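You operate a simulated robot arm through the tools that you are given. There is no shell and no other tool. Be economical: measure what you need, move in short steps, check, and stop when the job is done.

You are at the controls of a simulated robot arm. One attempt, no reset.

Task
Put things in order on the top of the gauging bench. At the end: the blue stepped profile gauge stands where the yellow beaded profile gauge stood; the red feeler stands where the blue stepped profile gauge stood; the blue tag stands on top of the clips carton; the yellow beaded profile gauge stands where the blue tag stood; whatever was shut is shut again. Leave all else as you found it, and nothing knocked over.

The check looks at the end state, three seconds after you hand in, the way a careful person would. Anything else that was tipped, shoved, dropped, spilled or broken makes it a failure.

Robot
A 7-joint arm with a two-finger parallel gripper, fixed in place. Base frame: the origin is at the foot of the arm, x ahead of it, y to its left, z up; the work surface is at about z = 0. Units: mm, degrees, N and s.
With the tool pointing down near the work surface it reaches from about 240 to 620 mm from the base axis. Its first joint turns from -66.0 to 66.0 degrees. Payload 2.6 kg.
Tool frame: the origin (TCP) lies between the finger pads and is the grasp point; the fingertips stand 30 mm ahead of it; z points along the fingers, y is the line along which they close. Largest opening 94 mm; finger width 28, thickness 10; the body of the gripper, 50 by 96 mm, starts 55 mm behind the TCP.
Orientation is that of the tool frame in the base frame, as a unit quaternion [x, y, z, w]. With the fingers straight down and closing along the base's y, the tool's x points along the base's -x, its y along +y and its z along -z.

Tools
- The arm moves only by the tool drive_tool. Its argument "steps" is a list of rows, each a list of 7 numbers: the shift along the tool's x, y, z in units of 400 mm (1.0 is 400 mm), then the turn, a rotation vector about the tool's x, y, z in units of 120 degrees (1.0 is 120 degrees), then the gripper command, from -1 (fully open) to 1 (shut), values between in proportion. In form: [[x, y, z, rx, ry, rz, grip], ...]. A call has 1 to 10 rows; each row is the pose to reach, as a shift and turn from the pose commanded when the call began, along the tool's axes at that moment. A call with a number of a shift or a turn outside -1 to 1 is refused whole. Each row takes 0.2 s and may step no farther than 50 mm and 8.6 degrees from the row before; otherwise, or with a gripper value out of range, the whole call is refused. A pose out of reach is approached as far as the arm can. The call stops where the force on the tool passes 40 N (or 10 N more than at its start, if that is more) or the arm is blocked; 0.2 s more then pass. The fingers move at their own pace (about 72 mm/s each) and stop on an object; they squeeze with about 40 N. The grip force told is the motor's: it shows also when the fingers shut on nothing. Time passes only in rows, and 0.2 s behind the last, so rows that repeat a pose let the fingers close. It gives the time, the measured TCP pose, the force on the tool (base axes), the opening and the grip force at its end, in the units of the frame above (readings bear some noise), with the torque about the TCP (base axes, N m) and any sound that the robot's microphone picked up.
- Cameras (640 x 400 px; columns grow to the right, rows downward): "scene" is fixed at [32.8, 427.7, 563.7]; the picture's right is [-0.80, -0.61, 0.00], its down [-0.35, 0.46, -0.81] and it looks along [0.49, -0.65, -0.58] (base axes); focal length 360 px, centre (320, 200). "wrist" rides on the gripper at [76, 14, -102] in the tool frame; the picture's right is [-0.18, 0.98, 0.00], its down [-0.75, -0.14, -0.64] and it looks along [-0.63, -0.12, 0.77] (tool axes); focal length 243 px, centre (320, 200). There is no depth. A picture from a camera that has moved, and an enlarged one, comes with that camera's place and axes in the base frame and with its lens.
- get_image(camera): a new picture of that camera. It takes no simulated time.
- close_up(camera, box): a new picture of the part [left, top, right, bottom] of that camera's present view, enlarged. It takes no simulated time.
- finish_job(): hands the job in; it is judged then, once.

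Go step by step. Nothing tells you positions but the pictures and the camera data: compare them with the known pose of the tool, close in by small moves and look again before you grip or let go. The budget is 120 turns and 68 pictures, counting those below and the enlarged ones. Unless the task says otherwise, let go and move clear before handing in, and close with one line.

The tools are called after ">>>" as name(argument=value, ...) on one line, values as JSON. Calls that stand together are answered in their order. drive_tool: Moves the arm, as the interface text tells. Its arguments: {"type":"object","properties":{"steps":{"type":"array"}},"required":["steps"]} The other tools are called the same way: get_image (camera) takes a picture; close_up (camera, box) takes an enlarged picture of a part of a camera's view; finish_job () hands the job in.

At the start:

```text
clock: 0.0
eef_pos: [390.8, 42.7, 308.8]
orientation: [0.0, 1.0, 0.0, 0.0]
ft_force: [-0.4, 0.1, -0.4]
moment: [0.02, 0.02, 0.02]
finger_gap: 94.0
gripper_force: 0.1
```

scene: 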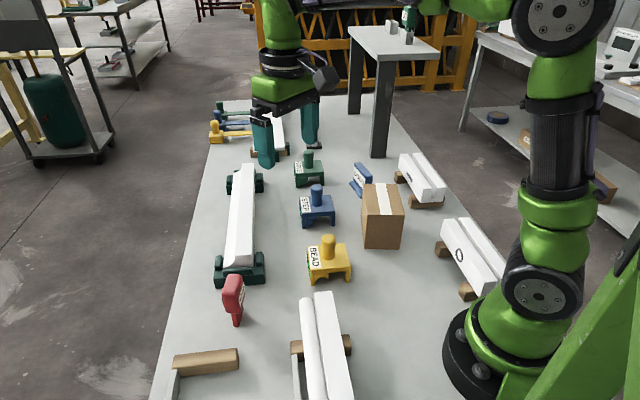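
wrist: 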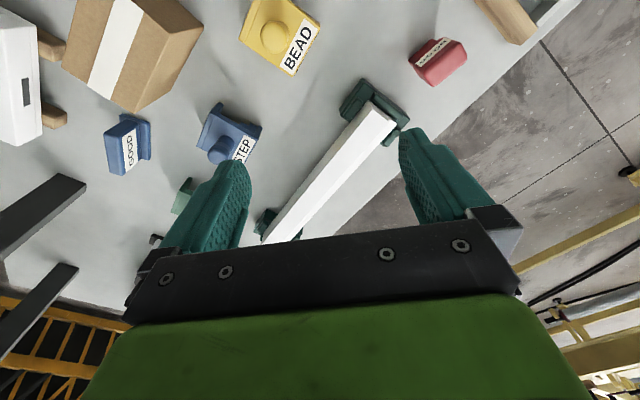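

I see the bench with yellow (BEAD), blue (STEP) and green gauges, a blue tag, a carton and a red feeler. I will look closer before moving.

>>> close_up(camera="scene", box=[280, 140, 440, 240])

>>> close_up(camera="scene", box=[200, 220, 360, 320])

>>> close_up(camera="wrist", box=[60, 0, 380, 200])

```text
4.00 times, centred on (360, 190) of scene
camera zoom: at [32.8, 427.7, 563.7], right [-0.8, -0.61, 0.0], down [-0.35, 0.46, -0.81], along [0.49, -0.65, -0.58], focal length 1442 px, centre (160, 240)
```

zoom: 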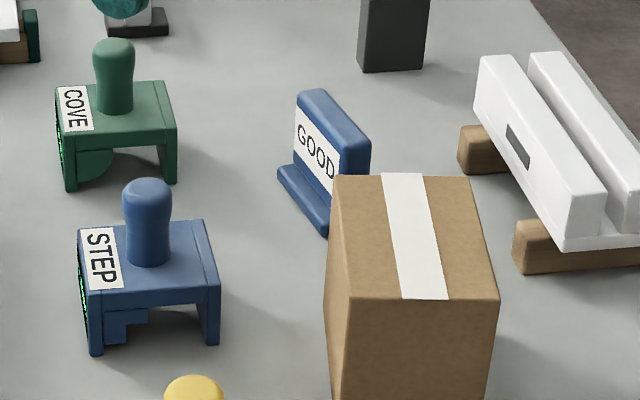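

```text
4.00 times, centred on (280, 270) of scene
camera zoom: at [32.8, 427.7, 563.7], right [-0.8, -0.61, 0.0], down [-0.35, 0.46, -0.81], along [0.49, -0.65, -0.58], focal length 1442 px, centre (480, -80)
```

zoom: 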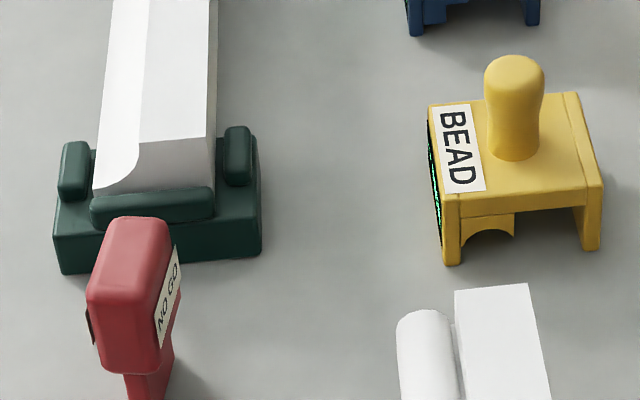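

```text
2.00 times, centred on (220, 100) of wrist
camera zoom: at [313.7, 56.4, 411.1], right [0.18, 0.98, 0.0], down [0.75, -0.14, 0.64], along [0.63, -0.12, -0.77], focal length 485 px, centre (520, 400)
```

zoom: 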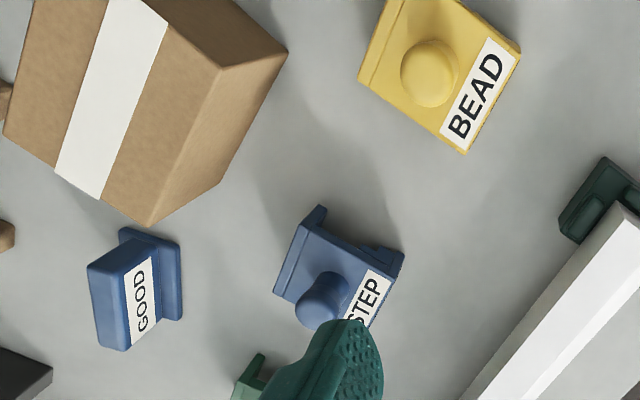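

The tag seems to be near (450,-325) and about 61 high, yellow near (335,0), blue near (461,-127), and the carton near (290,-155). The order is tag, then yellow, blue and red; first I hover over the tag with the fingers turned to match its plate.

>>> drive_tool(steps=[[-0.0148, -0.092, 0.0147, 0, 0, 0.0203, -1], [-0.0296, -0.184, 0.0294, 0, 0, 0.0406, -1], [-0.0444, -0.276, 0.0441, 0, 0, 0.0609, -1], [-0.0592, -0.368, 0.0588, 0, 0, 0.0812, -1], [-0.074, -0.46, 0.0735, 0, 0, 0.1015, -1], [-0.0888, -0.552, 0.0882, 0, 0, 0.1218, -1], [-0.1036, -0.644, 0.1029, 0, 0, 0.1421, -1], [-0.1184, -0.736, 0.1176, 0, 0, 0.1624, -1], [-0.1332, -0.828, 0.1323, 0, 0, 0.1827, -1], [-0.148, -0.92, 0.147, 0, 0, 0.203, -1]])

>>> get_image(camera="wrist")

>>> get_image(camera="scene")

```text
clock: 2.2
eef_pos: [449.5, -326.9, 250.6]
orientation: [0.211, 0.978, -0.001, -0.001]
ft_force: [-0.7, -0.5, -0.3]
moment: [0.0, 0.07, 0.01]
finger_gap: 93.9
gripper_force: 0.1
```

```text
62 pictures are left
camera wrist: at [385.4, -282.7, 352.8], right [0.57, 0.82, 0.0], down [0.63, -0.44, 0.64], along [0.53, -0.37, -0.77], focal length 243 px, centre (320, 200)
```

wrist: 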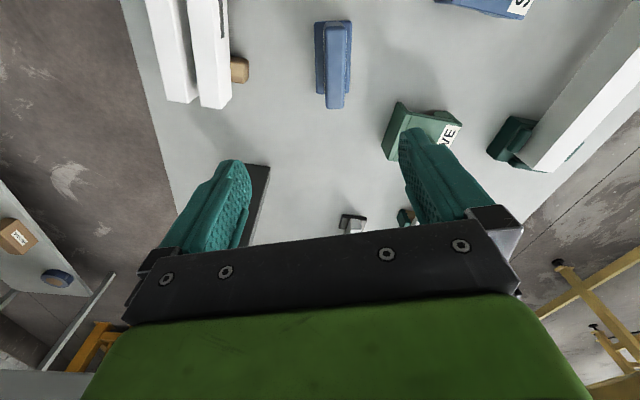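

```text
61 pictures are left
```

scene: 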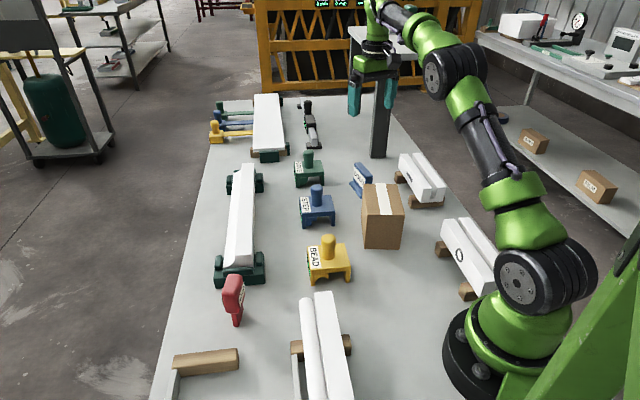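

The tag is visible from above, so I'll zoom in on it.

>>> close_up(camera="wrist", box=[240, 0, 432, 120])

```text
3.33 times, centred on (336, 60) of wrist
camera zoom: at [385.4, -282.7, 352.8], right [0.57, 0.82, 0.0], down [0.63, -0.44, 0.64], along [0.53, -0.37, -0.77], focal length 809 px, centre (267, 667)
```

zoom: 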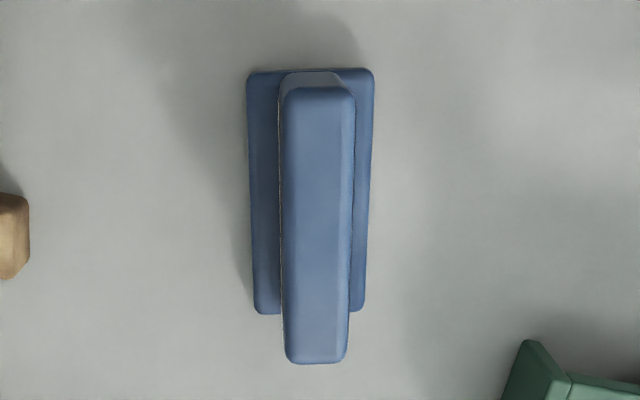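

The tag's centre is at about (445,-304) and its long axis is at -33°. I'll correct for that and descend partway.

>>> drive_tool(steps=[[0.017, 0.024, 0.05, 0, 0, 0.035, -1], [0.034, 0.0475, 0.1, 0, 0, 0.07, -1], [0.034, 0.0475, 0.2, 0, 0, 0.07, -1], [0.034, 0.0475, 0.3, 0, 0, 0.07, -1], [0.034, 0.0475, 0.34, 0, 0, 0.07, -1]])

>>> get_image(camera="wrist")

```text
clock: 3.4
eef_pos: [444.4, -301.6, 113.8]
orientation: [0.282, 0.959, 0.0, 0.0]
ft_force: [-0.2, -0.6, 0.5]
moment: [0.0, 0.0, 0.0]
finger_gap: 94.1
gripper_force: 0.1
```

```text
59 pictures are left
camera wrist: at [388.6, -249.7, 216.3], right [0.69, 0.73, 0.0], down [0.56, -0.53, 0.64], along [0.47, -0.44, -0.77], focal length 243 px, centre (320, 200)
```

wrist: 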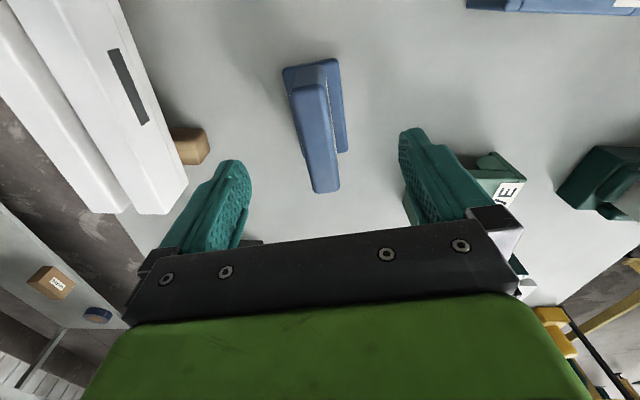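

The alignment is good; I'll make a small correction, descend to z≈52 and grip.

>>> drive_tool(steps=[[-0.008, -0.0055, 0.08, 0, 0, 0.012, -1], [-0.008, -0.0055, 0.155, 0, 0, 0.012, -1], [-0.008, -0.0055, 0.155, 0, 0, 0.012, 1], [-0.008, -0.0055, 0.155, 0, 0, 0.012, 1], [-0.008, -0.0055, 0.155, 0, 0, 0.012, 1], [-0.008, -0.0055, 0.155, 0, 0, 0.012, 1]])

>>> close_up(camera="wrist", box=[160, 40, 480, 240])

```text
clock: 4.8
eef_pos: [446.8, -306.5, 53.2]
orientation: [0.294, 0.956, 0.0, 0.0]
ft_force: [-0.3, -0.5, 0.6]
moment: [-0.02, 0.01, 0.0]
finger_gap: 25.4
gripper_force: 39.8
```

```text
2.00 times, centred on (320, 140) of wrist
camera zoom: at [391.0, -252.3, 154.6], right [0.7, 0.71, 0.0], down [0.54, -0.54, 0.64], along [0.46, -0.45, -0.77], focal length 485 px, centre (320, 320)
```

zoom: 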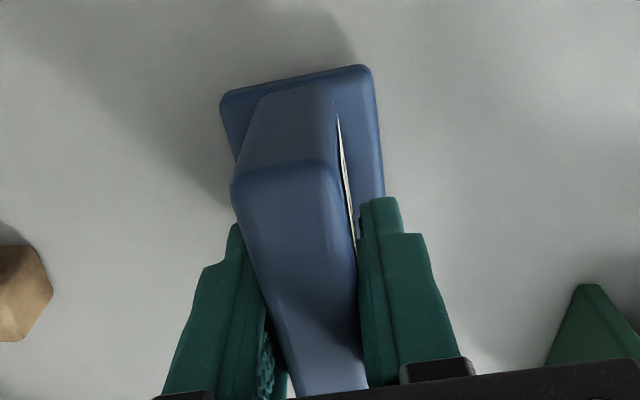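

The tag is held. I'll lift it and then measure the carton.

>>> drive_tool(steps=[[0, 0, -0.05, 0, 0, 0, 1], [0, 0, -0.15, 0, 0, 0, 1], [0, 0, -0.25, 0, 0, 0, 1], [0, 0, -0.35, 0, 0, 0, 1], [0, 0, -0.45, 0, 0, 0, 1]])

>>> close_up(camera="scene", box=[304, 160, 464, 260])

>>> get_image(camera="wrist")

```text
clock: 6.0
eef_pos: [446.2, -305.8, 232.6]
orientation: [0.294, 0.956, 0.0, -0.001]
ft_force: [0.1, 0.3, -0.1]
moment: [0.0, -0.04, -0.01]
finger_gap: 25.3
gripper_force: 40.8
```

```text
4.00 times, centred on (384, 210) of scene
camera zoom: at [32.8, 427.7, 563.7], right [-0.8, -0.61, 0.0], down [-0.35, 0.46, -0.81], along [0.49, -0.65, -0.58], focal length 1442 px, centre (64, 160)
```

zoom: 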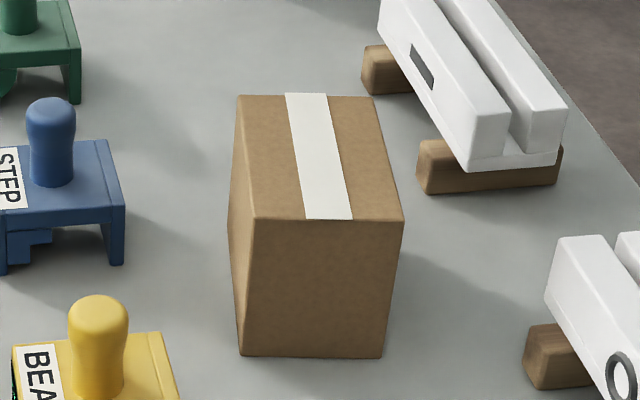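

```text
56 pictures are left
camera wrist: at [391.0, -251.6, 334.4], right [0.7, 0.71, 0.0], down [0.54, -0.54, 0.64], along [0.46, -0.45, -0.77], focal length 243 px, centre (320, 200)
```

wrist: 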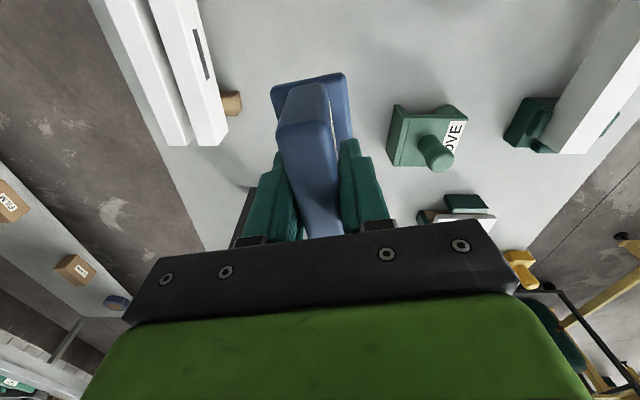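

The carton top is about 120×80 at z≈97, centred near (317,-185), with its long axis at -55°. I'll carry the tag above it and align the two.

>>> drive_tool(steps=[[0.0727, 0.0115, 0, 0, 0, 0.0285, 1], [0.1453, 0.023, 0, 0, 0, 0.057, 1], [0.218, 0.0345, 0, 0, 0, 0.0855, 1], [0.2907, 0.046, 0, 0, 0, 0.114, 1], [0.3633, 0.0575, 0, 0, 0, 0.1425, 1], [0.436, 0.069, 0, 0, 0, 0.171, 1], [0.436, 0.069, 0.05, 0, 0, 0.171, 1], [0.436, 0.069, 0.13, 0, 0, 0.171, 1]])

>>> close_up(camera="scene", box=[304, 140, 464, 240])

>>> get_image(camera="wrist")

```text
clock: 7.8
eef_pos: [318.0, -183.9, 180.8]
orientation: [0.459, 0.888, 0.0, 0.001]
ft_force: [-0.6, -0.4, -0.8]
moment: [-0.01, 0.0, 0.0]
finger_gap: 25.2
gripper_force: 39.6
```

```text
4.00 times, centred on (384, 190) of scene
camera zoom: at [32.7, 427.8, 563.7], right [-0.8, -0.61, 0.0], down [-0.35, 0.46, -0.81], along [0.49, -0.65, -0.58], focal length 1442 px, centre (64, 240)
```

zoom: 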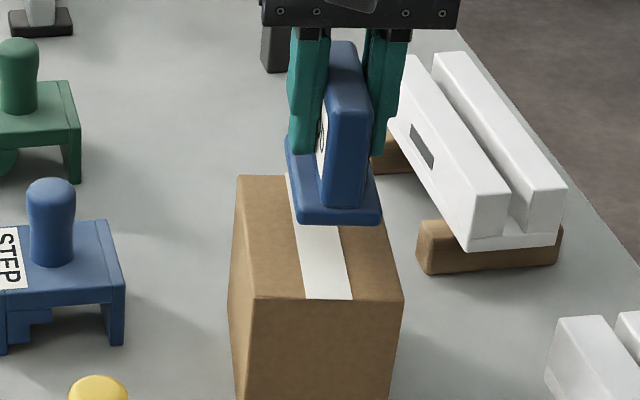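

```text
54 pictures are left
camera wrist: at [284.8, -115.2, 281.8], right [0.91, 0.42, 0.0], down [0.32, -0.7, 0.64], along [0.27, -0.58, -0.77], focal length 243 px, centre (320, 200)
```

wrist: 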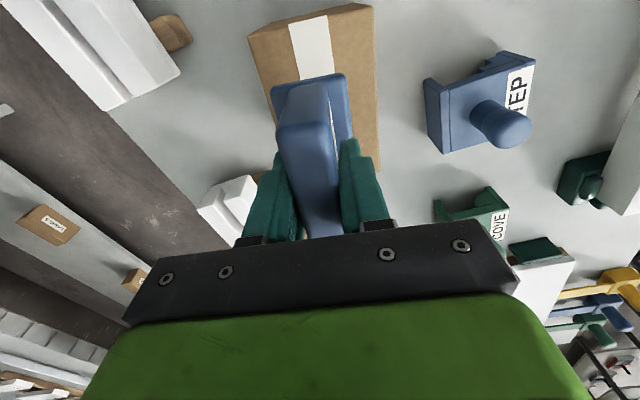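

The tag is lined up over the tape, so I'll lower it gently.

>>> drive_tool(steps=[[0, 0, 0.03, 0, 0, 0, 1], [0, 0, 0.055, 0, 0, 0, 1], [0, 0, 0.068, 0, 0, 0, 1], [0, 0, 0.0725, 0, 0, 0, 1], [0, 0, 0.0725, 0, 0, 0, 1]])

>>> close_up(camera="scene", box=[344, 155, 424, 205])

```text
clock: 9.0
eef_pos: [319.7, -185.9, 151.5]
orientation: [0.459, 0.888, 0.001, 0.0]
ft_force: [-3.6, 2.6, 16.2]
moment: [0.22, 0.28, -0.01]
finger_gap: 25.8
gripper_force: 40.3
```

```text
8.00 times, centred on (384, 180) of scene
camera zoom: at [32.7, 427.8, 563.6], right [-0.8, -0.61, 0.0], down [-0.35, 0.46, -0.81], along [0.49, -0.65, -0.58], focal length 2884 px, centre (-192, 360)
```

zoom: 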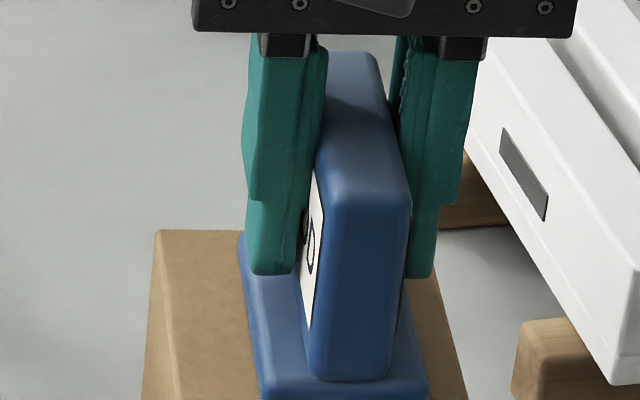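

The tag is in contact at about 16 N. I'll open the fingers and rise straight up.

>>> drive_tool(steps=[[0, 0, 0, 0, 0, 0, -0.2], [0, 0, 0, 0, 0, 0, -0.2], [0, 0, 0, 0, 0, 0, -0.2], [0, 0, -0.06, 0, 0, 0, -0.2], [0, 0, -0.15, 0, 0, 0, -0.2], [0, 0, -0.25, 0, 0, 0, -0.2], [0, 0, -0.35, 0, 0, 0, -0.2]])

>>> get_image(camera="wrist")

>>> close_up(camera="scene", box=[280, 150, 440, 250])

```text
clock: 10.6
eef_pos: [318.5, -186.1, 293.9]
orientation: [0.46, 0.888, 0.001, 0.0]
ft_force: [0.7, 0.2, -0.3]
moment: [-0.02, -0.02, 0.02]
finger_gap: 56.4
gripper_force: 0.0
```

```text
52 pictures are left
camera wrist: at [285.8, -115.3, 394.4], right [0.91, 0.42, 0.0], down [0.32, -0.7, 0.64], along [0.27, -0.58, -0.77], focal length 243 px, centre (320, 200)
```

wrist: 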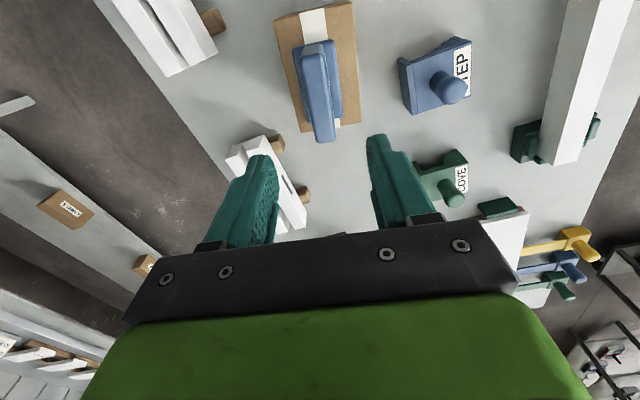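

```text
4.00 times, centred on (360, 200) of scene
camera zoom: at [32.8, 427.7, 563.7], right [-0.8, -0.61, 0.0], down [-0.35, 0.46, -0.81], along [0.49, -0.65, -0.58], focal length 1442 px, centre (160, 200)
```

zoom: 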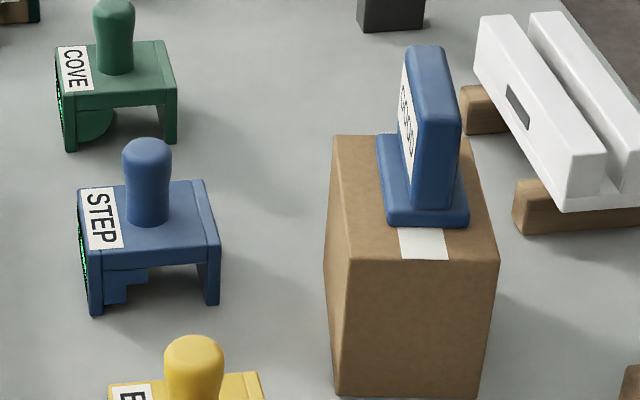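

The tag stands on the carton. Next is the yellow gauge; I'll hover over it to measure.

>>> drive_tool(steps=[[0.0708, 0.06, 0.0, 0, 0, -0.0164, -1], [0.1416, 0.12, 0.0, 0, 0, -0.0328, -1], [0.2124, 0.18, 0.03, 0, 0, -0.0492, -1], [0.2832, 0.24, 0.07, 0, 0, -0.0656, -1], [0.354, 0.3, 0.11, 0, 0, -0.082, -1]])

>>> get_image(camera="wrist")

>>> close_up(camera="wrist", box=[224, 0, 416, 120])

```text
clock: 11.8
eef_pos: [335.0, -0.6, 247.6]
orientation: [0.382, 0.924, -0.001, 0.0]
ft_force: [-0.1, 0.3, 0.2]
moment: [-0.03, 0.02, -0.01]
finger_gap: 94.1
gripper_force: 0.0
```

```text
50 pictures are left
camera wrist: at [290.2, 62.4, 349.8], right [0.82, 0.57, 0.0], down [0.43, -0.63, 0.64], along [0.36, -0.53, -0.77], focal length 243 px, centre (320, 200)
```

wrist: 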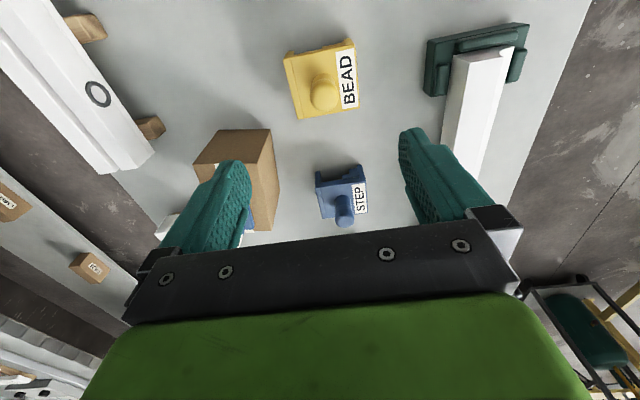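

```text
3.33 times, centred on (320, 60) of wrist
camera zoom: at [290.2, 62.4, 349.8], right [0.82, 0.57, 0.0], down [0.43, -0.63, 0.64], along [0.36, -0.53, -0.77], focal length 809 px, centre (320, 667)
```

zoom: 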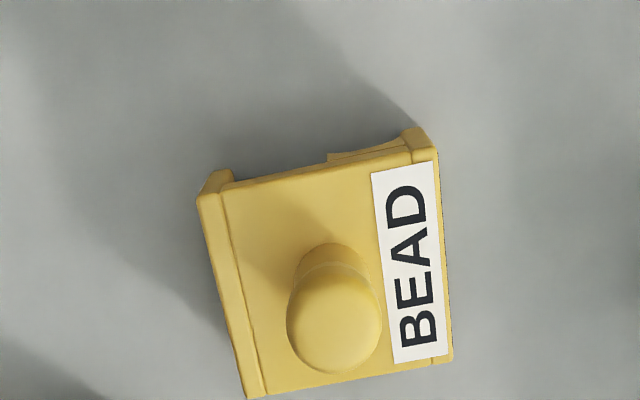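

The yellow gauge is centred at (337.5, 1.7) at about 44.5°, with its knob on the centre axis. I'll descend and grip the knob.

>>> drive_tool(steps=[[0, 0.0085, 0.1, 0, 0, 0, -1], [0, 0.0085, 0.2, 0, 0, 0, -1], [0, 0.0085, 0.3, 0, 0, 0, -1], [0, 0.0085, 0.37, 0, 0, 0, -1], [0, 0.0085, 0.402, 0, 0, 0, -1], [0, 0.0085, 0.402, 0, 0, 0, 1], [0, 0.0085, 0.402, 0, 0, 0, 1], [0, 0.0085, 0.402, 0, 0, 0, 1], [0, 0.0085, 0.402, 0, 0, 0, 1]])

>>> get_image(camera="wrist")

```text
clock: 13.8
eef_pos: [338.3, 0.9, 86.5]
orientation: [0.382, 0.924, 0.0, 0.0]
ft_force: [0.6, -0.6, 0.5]
moment: [0.02, 0.02, 0.02]
finger_gap: 27.0
gripper_force: 39.9
```

```text
48 pictures are left
camera wrist: at [292.2, 65.5, 188.3], right [0.82, 0.57, 0.0], down [0.43, -0.63, 0.64], along [0.36, -0.53, -0.77], focal length 243 px, centre (320, 200)
```

wrist: 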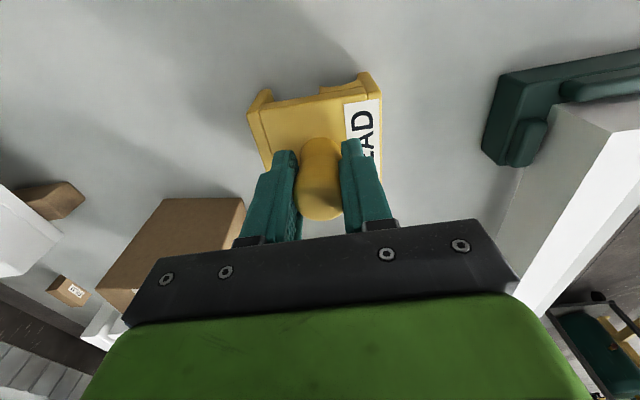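

The knob is gripped, so I'll lift.

>>> drive_tool(steps=[[0, 0, -0.02, 0, 0, 0, 1], [0, 0, -0.08, 0, 0, 0, 1], [0, 0, -0.18, 0, 0, 0, 1], [0, 0, -0.28, 0, 0, 0, 1], [0, 0, -0.38, 0, 0, 0, 1], [0, 0, -0.47, 0, 0, 0, 1]])

>>> get_image(camera="wrist")

```text
clock: 15.2
eef_pos: [335.9, 0.9, 275.2]
orientation: [0.382, 0.924, 0.0, 0.0]
ft_force: [-0.1, -0.5, -1.9]
moment: [-0.03, 0.03, 0.02]
finger_gap: 27.1
gripper_force: 40.0
```

```text
47 pictures are left
camera wrist: at [291.4, 65.3, 377.0], right [0.82, 0.57, 0.0], down [0.43, -0.63, 0.64], along [0.36, -0.53, -0.77], focal length 243 px, centre (320, 200)
```

wrist: 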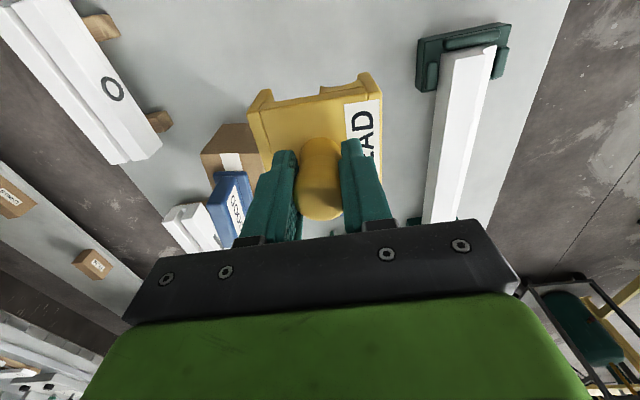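

The gauge is held level. I'll carry it high to the tag's old spot near (446.5,-306).

>>> drive_tool(steps=[[-0.0918, -0.0439, 0, 0, 0, 0, 1], [-0.1836, -0.0878, 0, 0, 0, 0, 1], [-0.2754, -0.1316, 0, 0, 0, 0, 1], [-0.3673, -0.1755, 0, 0, 0, 0, 1], [-0.4591, -0.2194, 0, 0, 0, 0, 1], [-0.5509, -0.2633, 0, 0, 0, 0, 1], [-0.6427, -0.3071, 0, 0, 0, 0, 1], [-0.7345, -0.351, 0, 0, 0, 0, 1], [-0.7345, -0.351, 0.1, 0, 0, 0, 1]])

>>> get_image(camera="wrist")

>>> get_image(camera="scene")

```text
clock: 17.2
eef_pos: [445.2, -305.2, 234.2]
orientation: [0.381, 0.924, 0.0, 0.0]
ft_force: [-0.7, -0.3, -2.1]
moment: [-0.01, -0.01, -0.04]
finger_gap: 27.0
gripper_force: 39.9
```

```text
46 pictures are left
camera wrist: at [401.0, -242.0, 335.7], right [0.82, 0.57, 0.0], down [0.43, -0.63, 0.64], along [0.36, -0.53, -0.77], focal length 243 px, centre (320, 200)
```

wrist: 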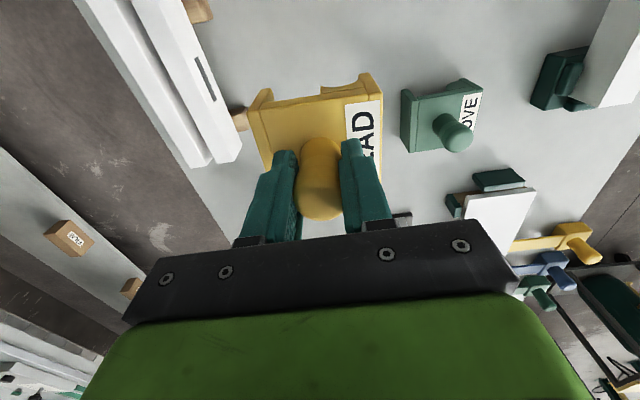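

```text
45 pictures are left
```

scene: 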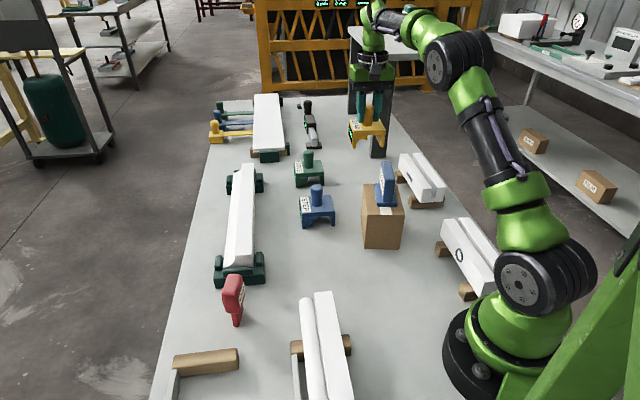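

The spot is clear, so I'll lower it.

>>> drive_tool(steps=[[0, 0, 0.1, 0, 0, 0, 1], [0, 0, 0.2, 0, 0, 0, 1], [0, 0, 0.29, 0, 0, 0, 1], [0, 0, 0.335, 0, 0, 0, 1], [0, 0, 0.355, 0, 0, 0, 1], [0, 0, 0.365, 0, 0, 0, 1], [0, 0, 0.3685, 0, 0, 0, 1], [0, 0, 0.3685, 0, 0, 0, 1]])

>>> close_up(camera="scene", box=[304, 110, 464, 210])

```text
clock: 19.0
eef_pos: [445.5, -305.5, 86.7]
orientation: [0.382, 0.924, 0.0, 0.0]
ft_force: [0.3, -0.8, -2.3]
moment: [0.02, 0.03, -0.03]
finger_gap: 26.8
gripper_force: 39.9
```

```text
4.00 times, centred on (384, 160) of scene
camera zoom: at [32.8, 427.7, 563.7], right [-0.8, -0.61, 0.0], down [-0.35, 0.46, -0.81], along [0.49, -0.65, -0.58], focal length 1442 px, centre (64, 360)
```

zoom: 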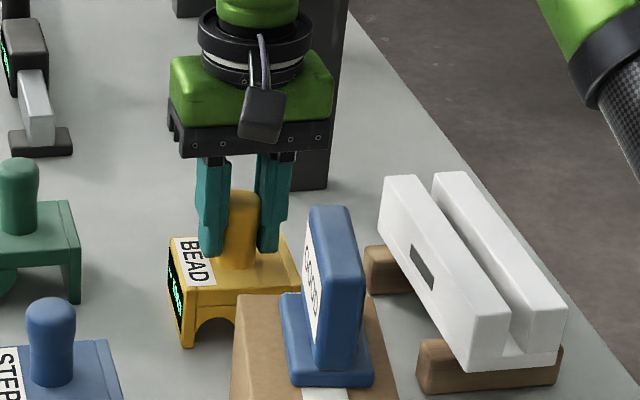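

There is no contact yet, as the weight is still carried. I'll go down another millimetre or so.

>>> drive_tool(steps=[[0, 0, 0.002, 0, 0, 0, 1], [0, 0, 0.003, 0, 0, 0, 1], [0, 0, 0.003, 0, 0, 0, 1]])

```text
clock: 19.8
eef_pos: [445.2, -305.7, 86.3]
orientation: [0.382, 0.924, -0.001, 0.001]
ft_force: [-0.5, -0.9, 2.6]
moment: [0.0, 0.24, 0.01]
finger_gap: 26.9
gripper_force: 39.9
```

The base is touching, so I'll release and rise.

>>> drive_tool(steps=[[0, 0, 0.001, 0, 0, 0, 1], [0, 0, 0.001, 0, 0, 0, -0.4], [0, 0, 0.001, 0, 0, 0, -0.4], [0, 0, 0.001, 0, 0, 0, -0.4], [0, 0, -0.06, 0, 0, 0, -0.4], [0, 0, -0.16, 0, 0, 0, -0.4], [0, 0, -0.28, 0, 0, 0, -0.4], [0, 0, -0.4, 0, 0, 0, -0.4]])

>>> get_image(camera="wrist")

>>> close_up(camera="scene", box=[280, 130, 440, 230])

```text
clock: 21.6
eef_pos: [445.8, -303.8, 245.7]
orientation: [0.381, 0.925, 0.0, 0.0]
ft_force: [0.4, 0.4, 0.4]
moment: [0.0, -0.01, 0.01]
finger_gap: 65.6
gripper_force: 0.1
```

```text
43 pictures are left
camera wrist: at [401.8, -240.9, 348.1], right [0.82, 0.57, 0.0], down [0.43, -0.63, 0.64], along [0.36, -0.53, -0.77], focal length 243 px, centre (320, 200)
```

wrist: 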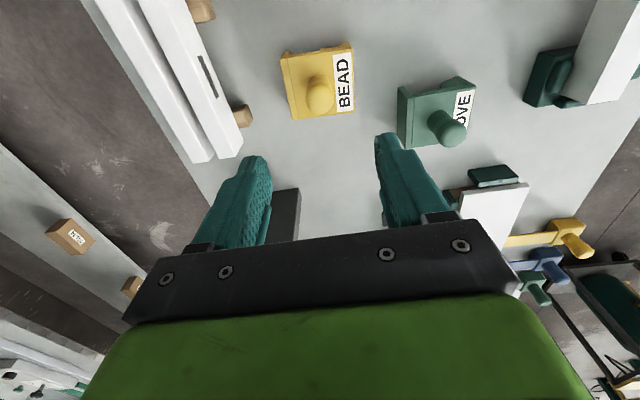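

```text
4.00 times, centred on (360, 180) of scene
camera zoom: at [32.8, 427.8, 563.7], right [-0.8, -0.61, 0.0], down [-0.35, 0.46, -0.81], along [0.49, -0.65, -0.58], focal length 1442 px, centre (160, 280)
```

zoom: 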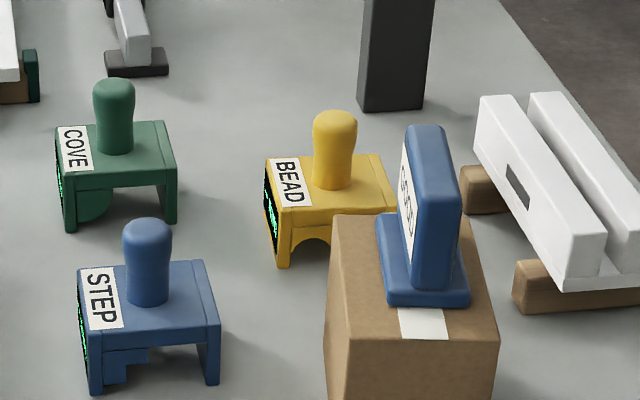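

Yellow is placed. Now I'll hover over the blue stepped gauge.

>>> drive_tool(steps=[[0.0572, 0.068, 0, 0, 0, 0, -1], [0.1144, 0.136, 0, 0, 0, 0, -1], [0.1716, 0.203, 0, 0, 0, 0, -1], [0.2288, 0.271, 0, 0, 0, 0, -1], [0.286, 0.339, 0, 0, 0, 0, -1]])

>>> close_up(camera="wrist", box=[224, 0, 416, 120])

```text
clock: 22.8
eef_pos: [459.9, -126.6, 245.3]
orientation: [0.382, 0.924, 0.0, 0.0]
ft_force: [0.4, -0.5, 0.0]
moment: [0.01, -0.02, 0.01]
finger_gap: 94.0
gripper_force: 0.0
```

```text
3.33 times, centred on (320, 60) of wrist
camera zoom: at [415.5, -63.9, 347.7], right [0.82, 0.57, 0.0], down [0.43, -0.63, 0.64], along [0.36, -0.53, -0.77], focal length 809 px, centre (320, 667)
```

zoom: 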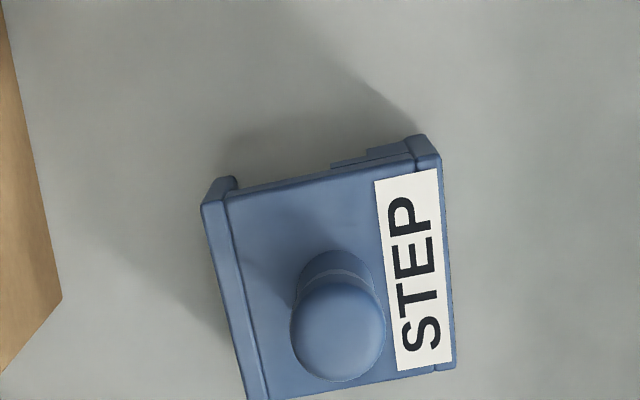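

The blue gauge is centred at about (464,-125) at 45°. I'll descend, grip the knob and lift slightly.

>>> drive_tool(steps=[[-0.005, 0.0106, 0.1, 0, 0, 0, -1], [-0.005, 0.0106, 0.2, 0, 0, 0, -1], [-0.005, 0.0106, 0.3, 0, 0, 0, -1], [-0.005, 0.0106, 0.37, 0, 0, 0, -1], [-0.005, 0.0106, 0.397, 0, 0, 0, -1], [-0.005, 0.0106, 0.397, 0, 0, 0, 1], [-0.005, 0.0106, 0.397, 0, 0, 0, 1], [-0.005, 0.0106, 0.397, 0, 0, 0, 1], [-0.005, 0.0106, 0.397, 0, 0, 0, 1]])

>>> get_image(camera="wrist")

```text
clock: 24.8
eef_pos: [464.8, -127.2, 87.2]
orientation: [0.381, 0.924, 0.0, 0.0]
ft_force: [0.6, 0.1, -0.4]
moment: [0.07, -0.1, -0.01]
finger_gap: 26.8
gripper_force: 39.8
```

```text
40 pictures are left
camera wrist: at [420.2, -63.1, 189.5], right [0.82, 0.57, 0.0], down [0.43, -0.63, 0.64], along [0.36, -0.53, -0.77], focal length 243 px, centre (320, 200)
```

wrist: 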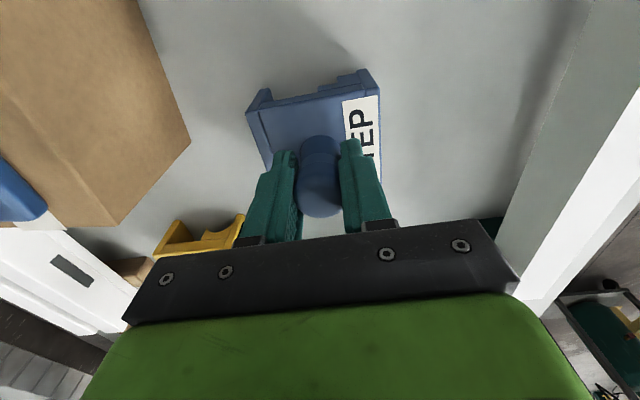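

Blue is gripped. I'll lift and carry it to yellow's old place near (338,1).

>>> drive_tool(steps=[[0, 0, -0.02, 0, 0, 0, 1], [0, 0, -0.1, 0, 0, 0, 1], [0, 0, -0.2, 0, 0, 0, 1], [0, 0, -0.3, 0, 0, 0, 1], [0.112, 0, -0.3, 0, 0, 0, 1], [0.224, 0.001, -0.3, 0, 0, 0, 1], [0.337, 0.001, -0.3, 0, 0, 0, 1], [0.449, 0.0015, -0.3, 0, 0, 0, 1], [0.449, 0.0015, -0.22, 0, 0, 0, 1], [0.449, 0.0015, -0.12, 0, 0, 0, 1]])

>>> get_image(camera="wrist")

>>> get_image(camera="scene")

```text
clock: 27.0
eef_pos: [337.4, 1.5, 134.4]
orientation: [0.38, 0.925, 0.0, 0.0]
ft_force: [0.0, 0.3, -2.7]
moment: [-0.01, 0.05, -0.05]
finger_gap: 26.8
gripper_force: 39.9
```

```text
39 pictures are left
camera wrist: at [292.8, 64.9, 236.8], right [0.82, 0.57, 0.0], down [0.43, -0.63, 0.64], along [0.36, -0.53, -0.77], focal length 243 px, centre (320, 200)
```

wrist: 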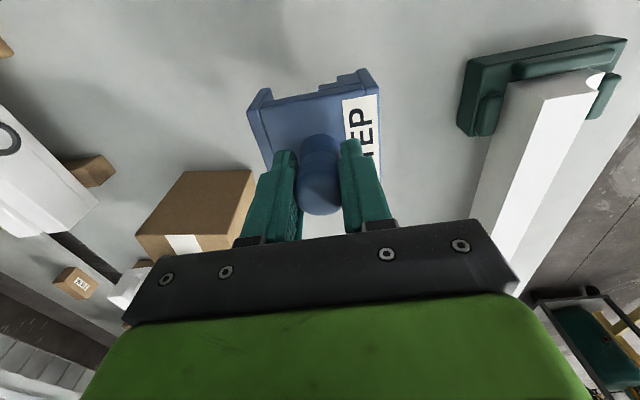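

```text
38 pictures are left
```

scene: 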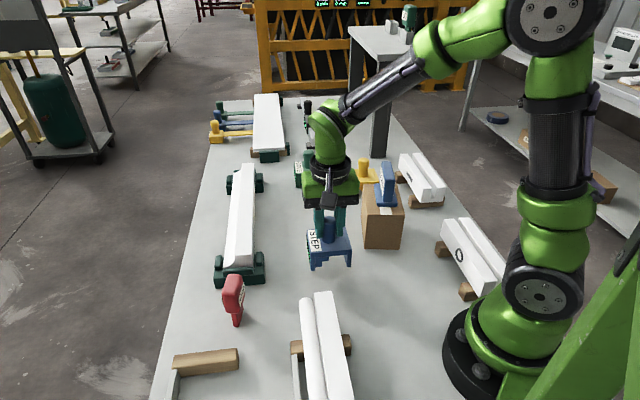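

Blue is over the spot, so I'll lower it slowly until it touches.

>>> drive_tool(steps=[[0, 0, 0.07, 0, 0, 0, 1], [0, 0, 0.1, 0, 0, 0, 1], [0, 0, 0.114, 0, 0, 0, 1], [0, 0, 0.118, 0, 0, 0, 1], [0, 0, 0.12, 0, 0, 0, 1], [0, 0, 0.121, 0, 0, 0, 1], [0, 0, 0.121, 0, 0, 0, 1]])

```text
clock: 28.6
eef_pos: [339.5, 1.8, 87.5]
orientation: [0.381, 0.925, 0.0, 0.001]
ft_force: [-6.6, 1.0, 35.7]
moment: [-0.58, 0.55, -0.01]
finger_gap: 26.6
gripper_force: 40.2
```

It's pressing a bit hard, so I'll ease up, then release and rise.

>>> drive_tool(steps=[[0, 0, -0.001, 0, 0, 0, 1], [0, 0, -0.002, 0, 0, 0, 1], [0, 0, -0.002, 0, 0, 0, 1]])

```text
clock: 29.4
eef_pos: [338.1, 0.9, 87.2]
orientation: [0.381, 0.925, -0.001, 0.001]
ft_force: [4.2, -0.6, 9.5]
moment: [-0.63, -0.36, 0.13]
finger_gap: 26.3
gripper_force: 40.1
```

>>> drive_tool(steps=[[0, 0, 0, 0, 0, 0, -0.4], [0, 0, 0, 0, 0, 0, -0.4], [0, 0, 0, 0, 0, 0, -0.4], [0, 0, -0.06, 0, 0, 0, -0.4], [0, 0, -0.16, 0, 0, 0, -0.4], [0, 0, -0.28, 0, 0, 0, -0.4], [0, 0, -0.4, 0, 0, 0, -0.4]])

>>> close_up(camera="wrist", box=[224, 0, 416, 120])

>>> close_up(camera="scene", box=[200, 240, 360, 340])

```text
clock: 31.0
eef_pos: [338.2, 2.1, 248.6]
orientation: [0.382, 0.924, 0.0, 0.0]
ft_force: [-0.4, 0.1, 0.1]
moment: [-0.01, 0.0, 0.0]
finger_gap: 65.8
gripper_force: 0.0
```

```text
3.33 times, centred on (320, 60) of wrist
camera zoom: at [294.0, 65.3, 350.5], right [0.82, 0.57, 0.0], down [0.44, -0.63, 0.64], along [0.36, -0.53, -0.77], focal length 809 px, centre (320, 667)
```

zoom: 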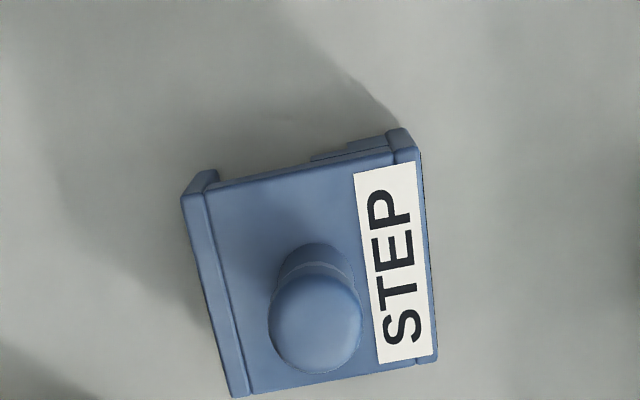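

```text
4.00 times, centred on (280, 290) of scene
camera zoom: at [32.8, 427.7, 563.7], right [-0.8, -0.61, 0.0], down [-0.35, 0.46, -0.81], along [0.49, -0.65, -0.58], focal length 1442 px, centre (480, -160)
```

zoom: 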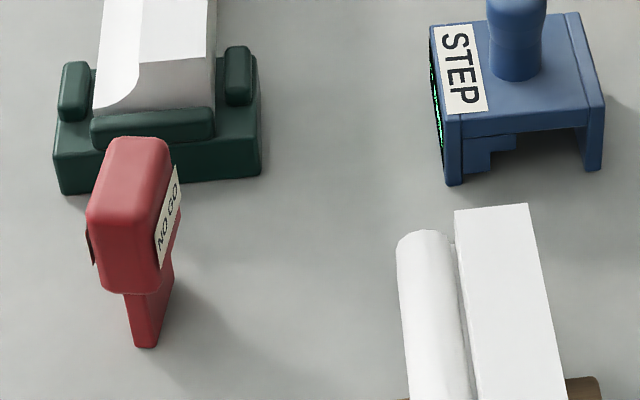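

Blue now stands where yellow stood. I'll go and hover over the red feeler, which stands on a thin stem.

>>> drive_tool(steps=[[0.045, 0.088, 0, 0, 0, 0.0216, -1], [0.09, 0.176, 0, 0, 0, 0.0432, -1], [0.135, 0.264, 0, 0, 0, 0.0648, -1], [0.18, 0.352, 0, 0, 0, 0.0864, -1], [0.2247, 0.4395, 0, 0, 0, 0.108, -1]])

>>> get_image(camera="wrist")

>>> close_up(camera="wrist", box=[224, 0, 416, 120])

>>> close_up(camera="scene", box=[192, 260, 288, 340])

```text
clock: 32.2
eef_pos: [398.8, 188.9, 248.6]
orientation: [0.484, 0.875, 0.001, 0.0]
ft_force: [-0.4, 0.9, -0.8]
moment: [-0.02, -0.02, -0.03]
finger_gap: 94.0
gripper_force: 0.1
```

```text
35 pictures are left
camera wrist: at [369.9, 260.8, 350.1], right [0.93, 0.37, 0.0], down [0.28, -0.71, 0.64], along [0.23, -0.6, -0.77], focal length 243 px, centre (320, 200)
```

wrist: 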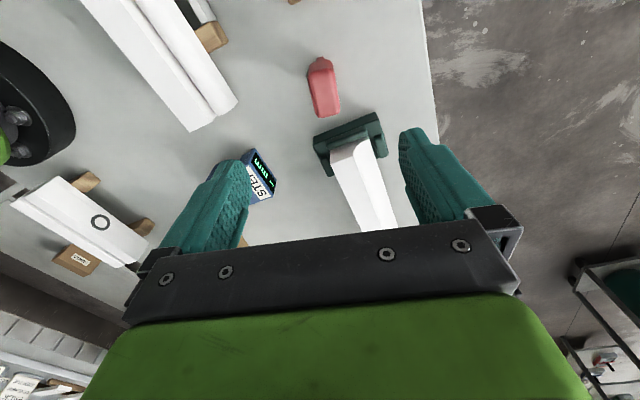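

```text
3.33 times, centred on (320, 60) of wrist
camera zoom: at [369.9, 260.8, 350.1], right [0.93, 0.37, 0.0], down [0.28, -0.71, 0.64], along [0.23, -0.6, -0.77], focal length 809 px, centre (320, 667)
```

zoom: 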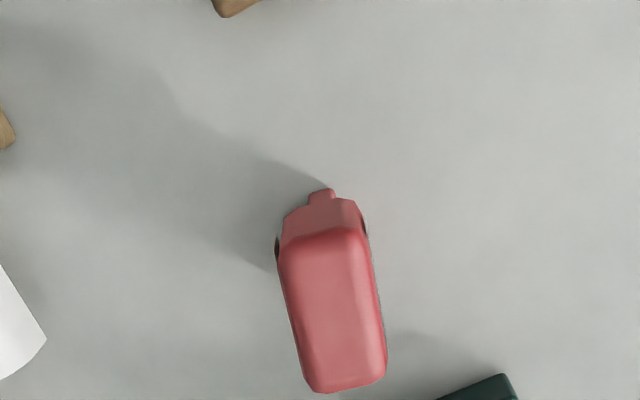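

```text
5.00 times, centred on (240, 300) of scene
camera zoom: at [32.8, 427.7, 563.7], right [-0.8, -0.61, 0.0], down [-0.35, 0.46, -0.81], along [0.49, -0.65, -0.58], focal length 1803 px, centre (720, -300)
```

zoom: 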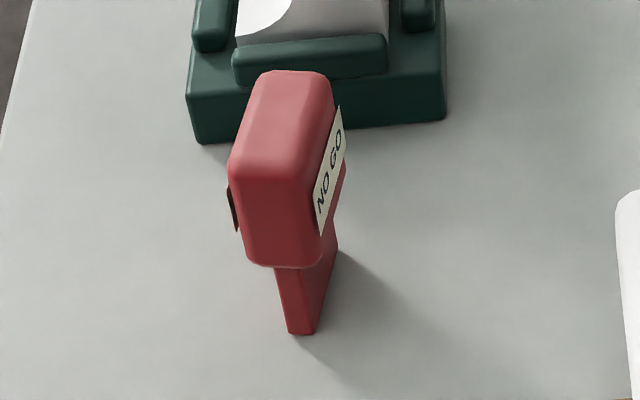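

The red head is about 25×43 with its top at z≈87, centred at (402,190) with its long axis at -56°. I'll descend partway and check.

>>> drive_tool(steps=[[-0.002, 0.0087, 0.08, 0, 0, -0.0125, -1], [-0.002, 0.0087, 0.18, 0, 0, -0.0125, -1], [-0.002, 0.0087, 0.27, 0, 0, -0.0125, -1], [-0.002, 0.0087, 0.27, 0, 0, -0.0125, -1]])

>>> get_image(camera="wrist")

>>> close_up(camera="scene", box=[160, 220, 320, 340])

```text
clock: 33.2
eef_pos: [400.8, 190.5, 138.8]
orientation: [0.473, 0.881, 0.001, 0.0]
ft_force: [-0.2, -0.2, 0.4]
moment: [-0.01, 0.01, 0.01]
finger_gap: 94.1
gripper_force: 0.1
```

```text
32 pictures are left
camera wrist: at [371.0, 260.4, 241.1], right [0.92, 0.39, 0.0], down [0.3, -0.71, 0.64], along [0.25, -0.59, -0.77], focal length 243 px, centre (320, 200)
```

wrist: 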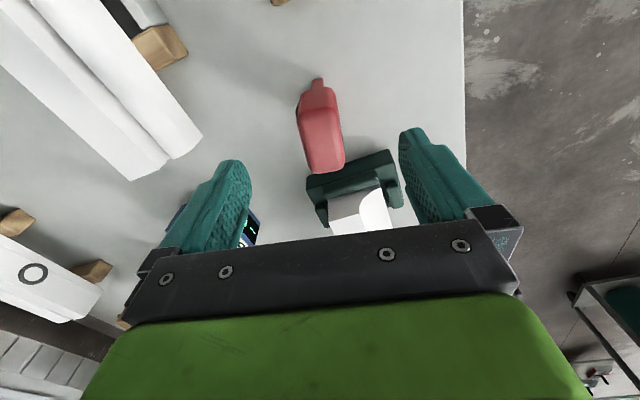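

```text
3.33 times, centred on (240, 280) of scene
camera zoom: at [32.8, 427.7, 563.7], right [-0.8, -0.61, 0.0], down [-0.35, 0.46, -0.81], along [0.49, -0.65, -0.58], focal length 1202 px, centre (587, -67)
```

zoom: 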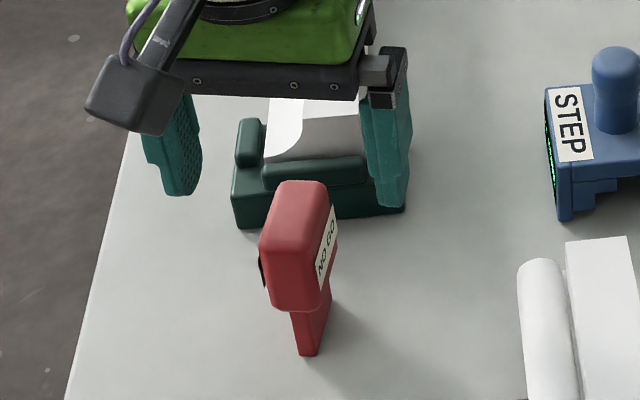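

It is centred. I'll descend to z≈63 and close to a loose gap first.

>>> drive_tool(steps=[[0, 0, 0.08, 0, 0, 0, -1], [0, 0, 0.16, 0, 0, 0, -1], [0, 0, 0.19, 0, 0, 0, -1], [0, 0, 0.19, 0, 0, 0, -0.3], [0, 0, 0.19, 0, 0, 0, 0.2], [0, 0, 0.19, 0, 0, 0, 0.2], [0, 0, 0.19, 0, 0, 0, 0.2]])

>>> close_up(camera="wrist", box=[200, 40, 440, 240])

>>> close_up(camera="scene", box=[192, 260, 288, 340])

```text
clock: 34.8
eef_pos: [401.2, 190.3, 64.1]
orientation: [0.472, 0.882, 0.0, 0.0]
ft_force: [0.2, 0.4, -0.1]
moment: [0.03, -0.01, -0.02]
finger_gap: 37.5
gripper_force: 0.0
```

```text
2.00 times, centred on (320, 140) of wrist
camera zoom: at [370.2, 260.6, 165.4], right [0.92, 0.39, 0.0], down [0.3, -0.71, 0.64], along [0.25, -0.59, -0.77], focal length 485 px, centre (320, 320)
```

zoom: 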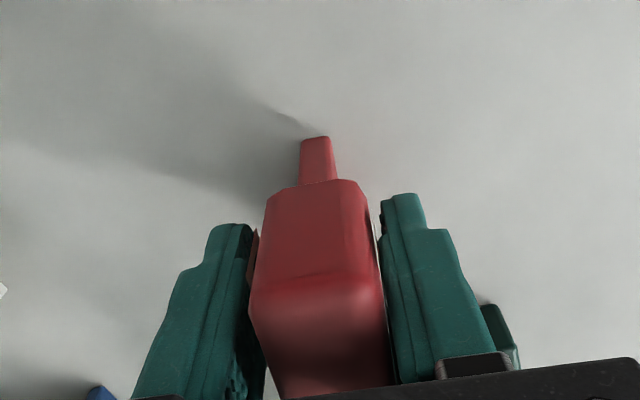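

```text
5.00 times, centred on (240, 300) of scene
camera zoom: at [32.8, 427.7, 563.7], right [-0.8, -0.61, 0.0], down [-0.35, 0.46, -0.81], along [0.49, -0.65, -0.58], focal length 1803 px, centre (720, -300)
```

zoom: 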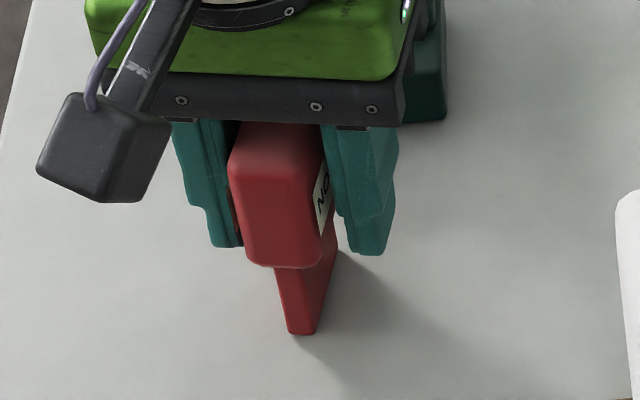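

The fingers straddle it well, so I'll close.

>>> drive_tool(steps=[[0, 0.001, 0, 0, 0, 0, 0.35], [0, 0.002, 0, 0, 0, 0, 0.45], [0, 0.002, 0, 0, 0, 0, 1], [0, 0.002, 0, 0, 0, 0, 1], [0, 0.002, 0, 0, 0, 0, 1]])

>>> close_up(camera="scene", box=[192, 260, 288, 340])

```text
clock: 36.0
eef_pos: [402.9, 190.3, 63.3]
orientation: [0.471, 0.882, 0.0, 0.0]
ft_force: [0.6, 0.1, 2.7]
moment: [-0.05, 0.06, 0.04]
finger_gap: 31.4
gripper_force: 40.2
```

```text
5.00 times, centred on (240, 300) of scene
camera zoom: at [32.8, 427.7, 563.7], right [-0.8, -0.61, 0.0], down [-0.35, 0.46, -0.81], along [0.49, -0.65, -0.58], focal length 1803 px, centre (720, -300)
```

zoom: 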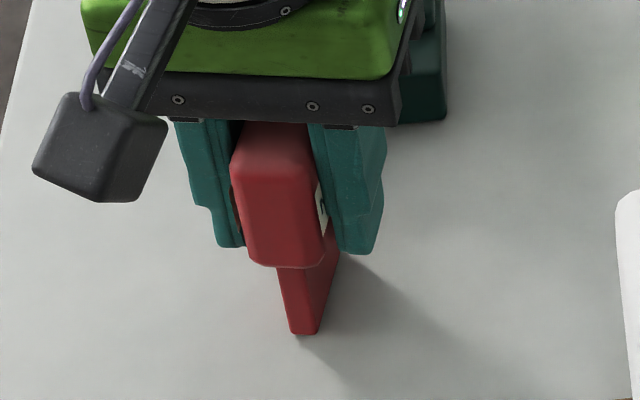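

The feeler is gripped. I'll lift it high.

>>> drive_tool(steps=[[0, 0, -0.02, 0, 0, 0, 1], [0, 0, -0.08, 0, 0, 0, 1], [0, 0, -0.18, 0, 0, 0, 1], [0, 0, -0.28, 0, 0, 0, 1], [0, 0, -0.38, 0, 0, 0, 1], [0, 0, -0.48, 0, 0, 0, 1]])

>>> get_image(camera="scene")

```text
clock: 37.4
eef_pos: [403.0, 191.8, 255.9]
orientation: [0.471, 0.882, 0.0, 0.0]
ft_force: [1.0, -0.3, -0.7]
moment: [-0.01, 0.04, -0.06]
finger_gap: 31.7
gripper_force: 40.0
```

```text
27 pictures are left
```

scene: 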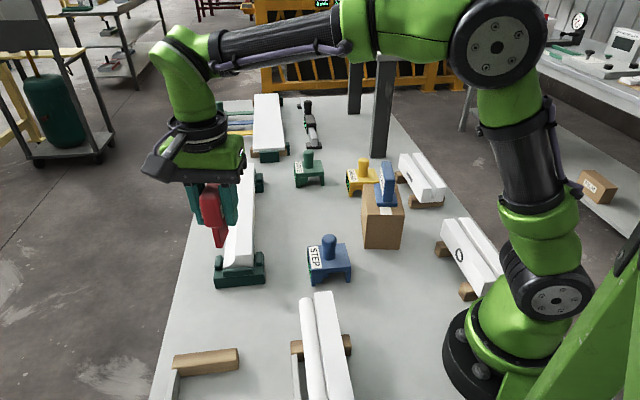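

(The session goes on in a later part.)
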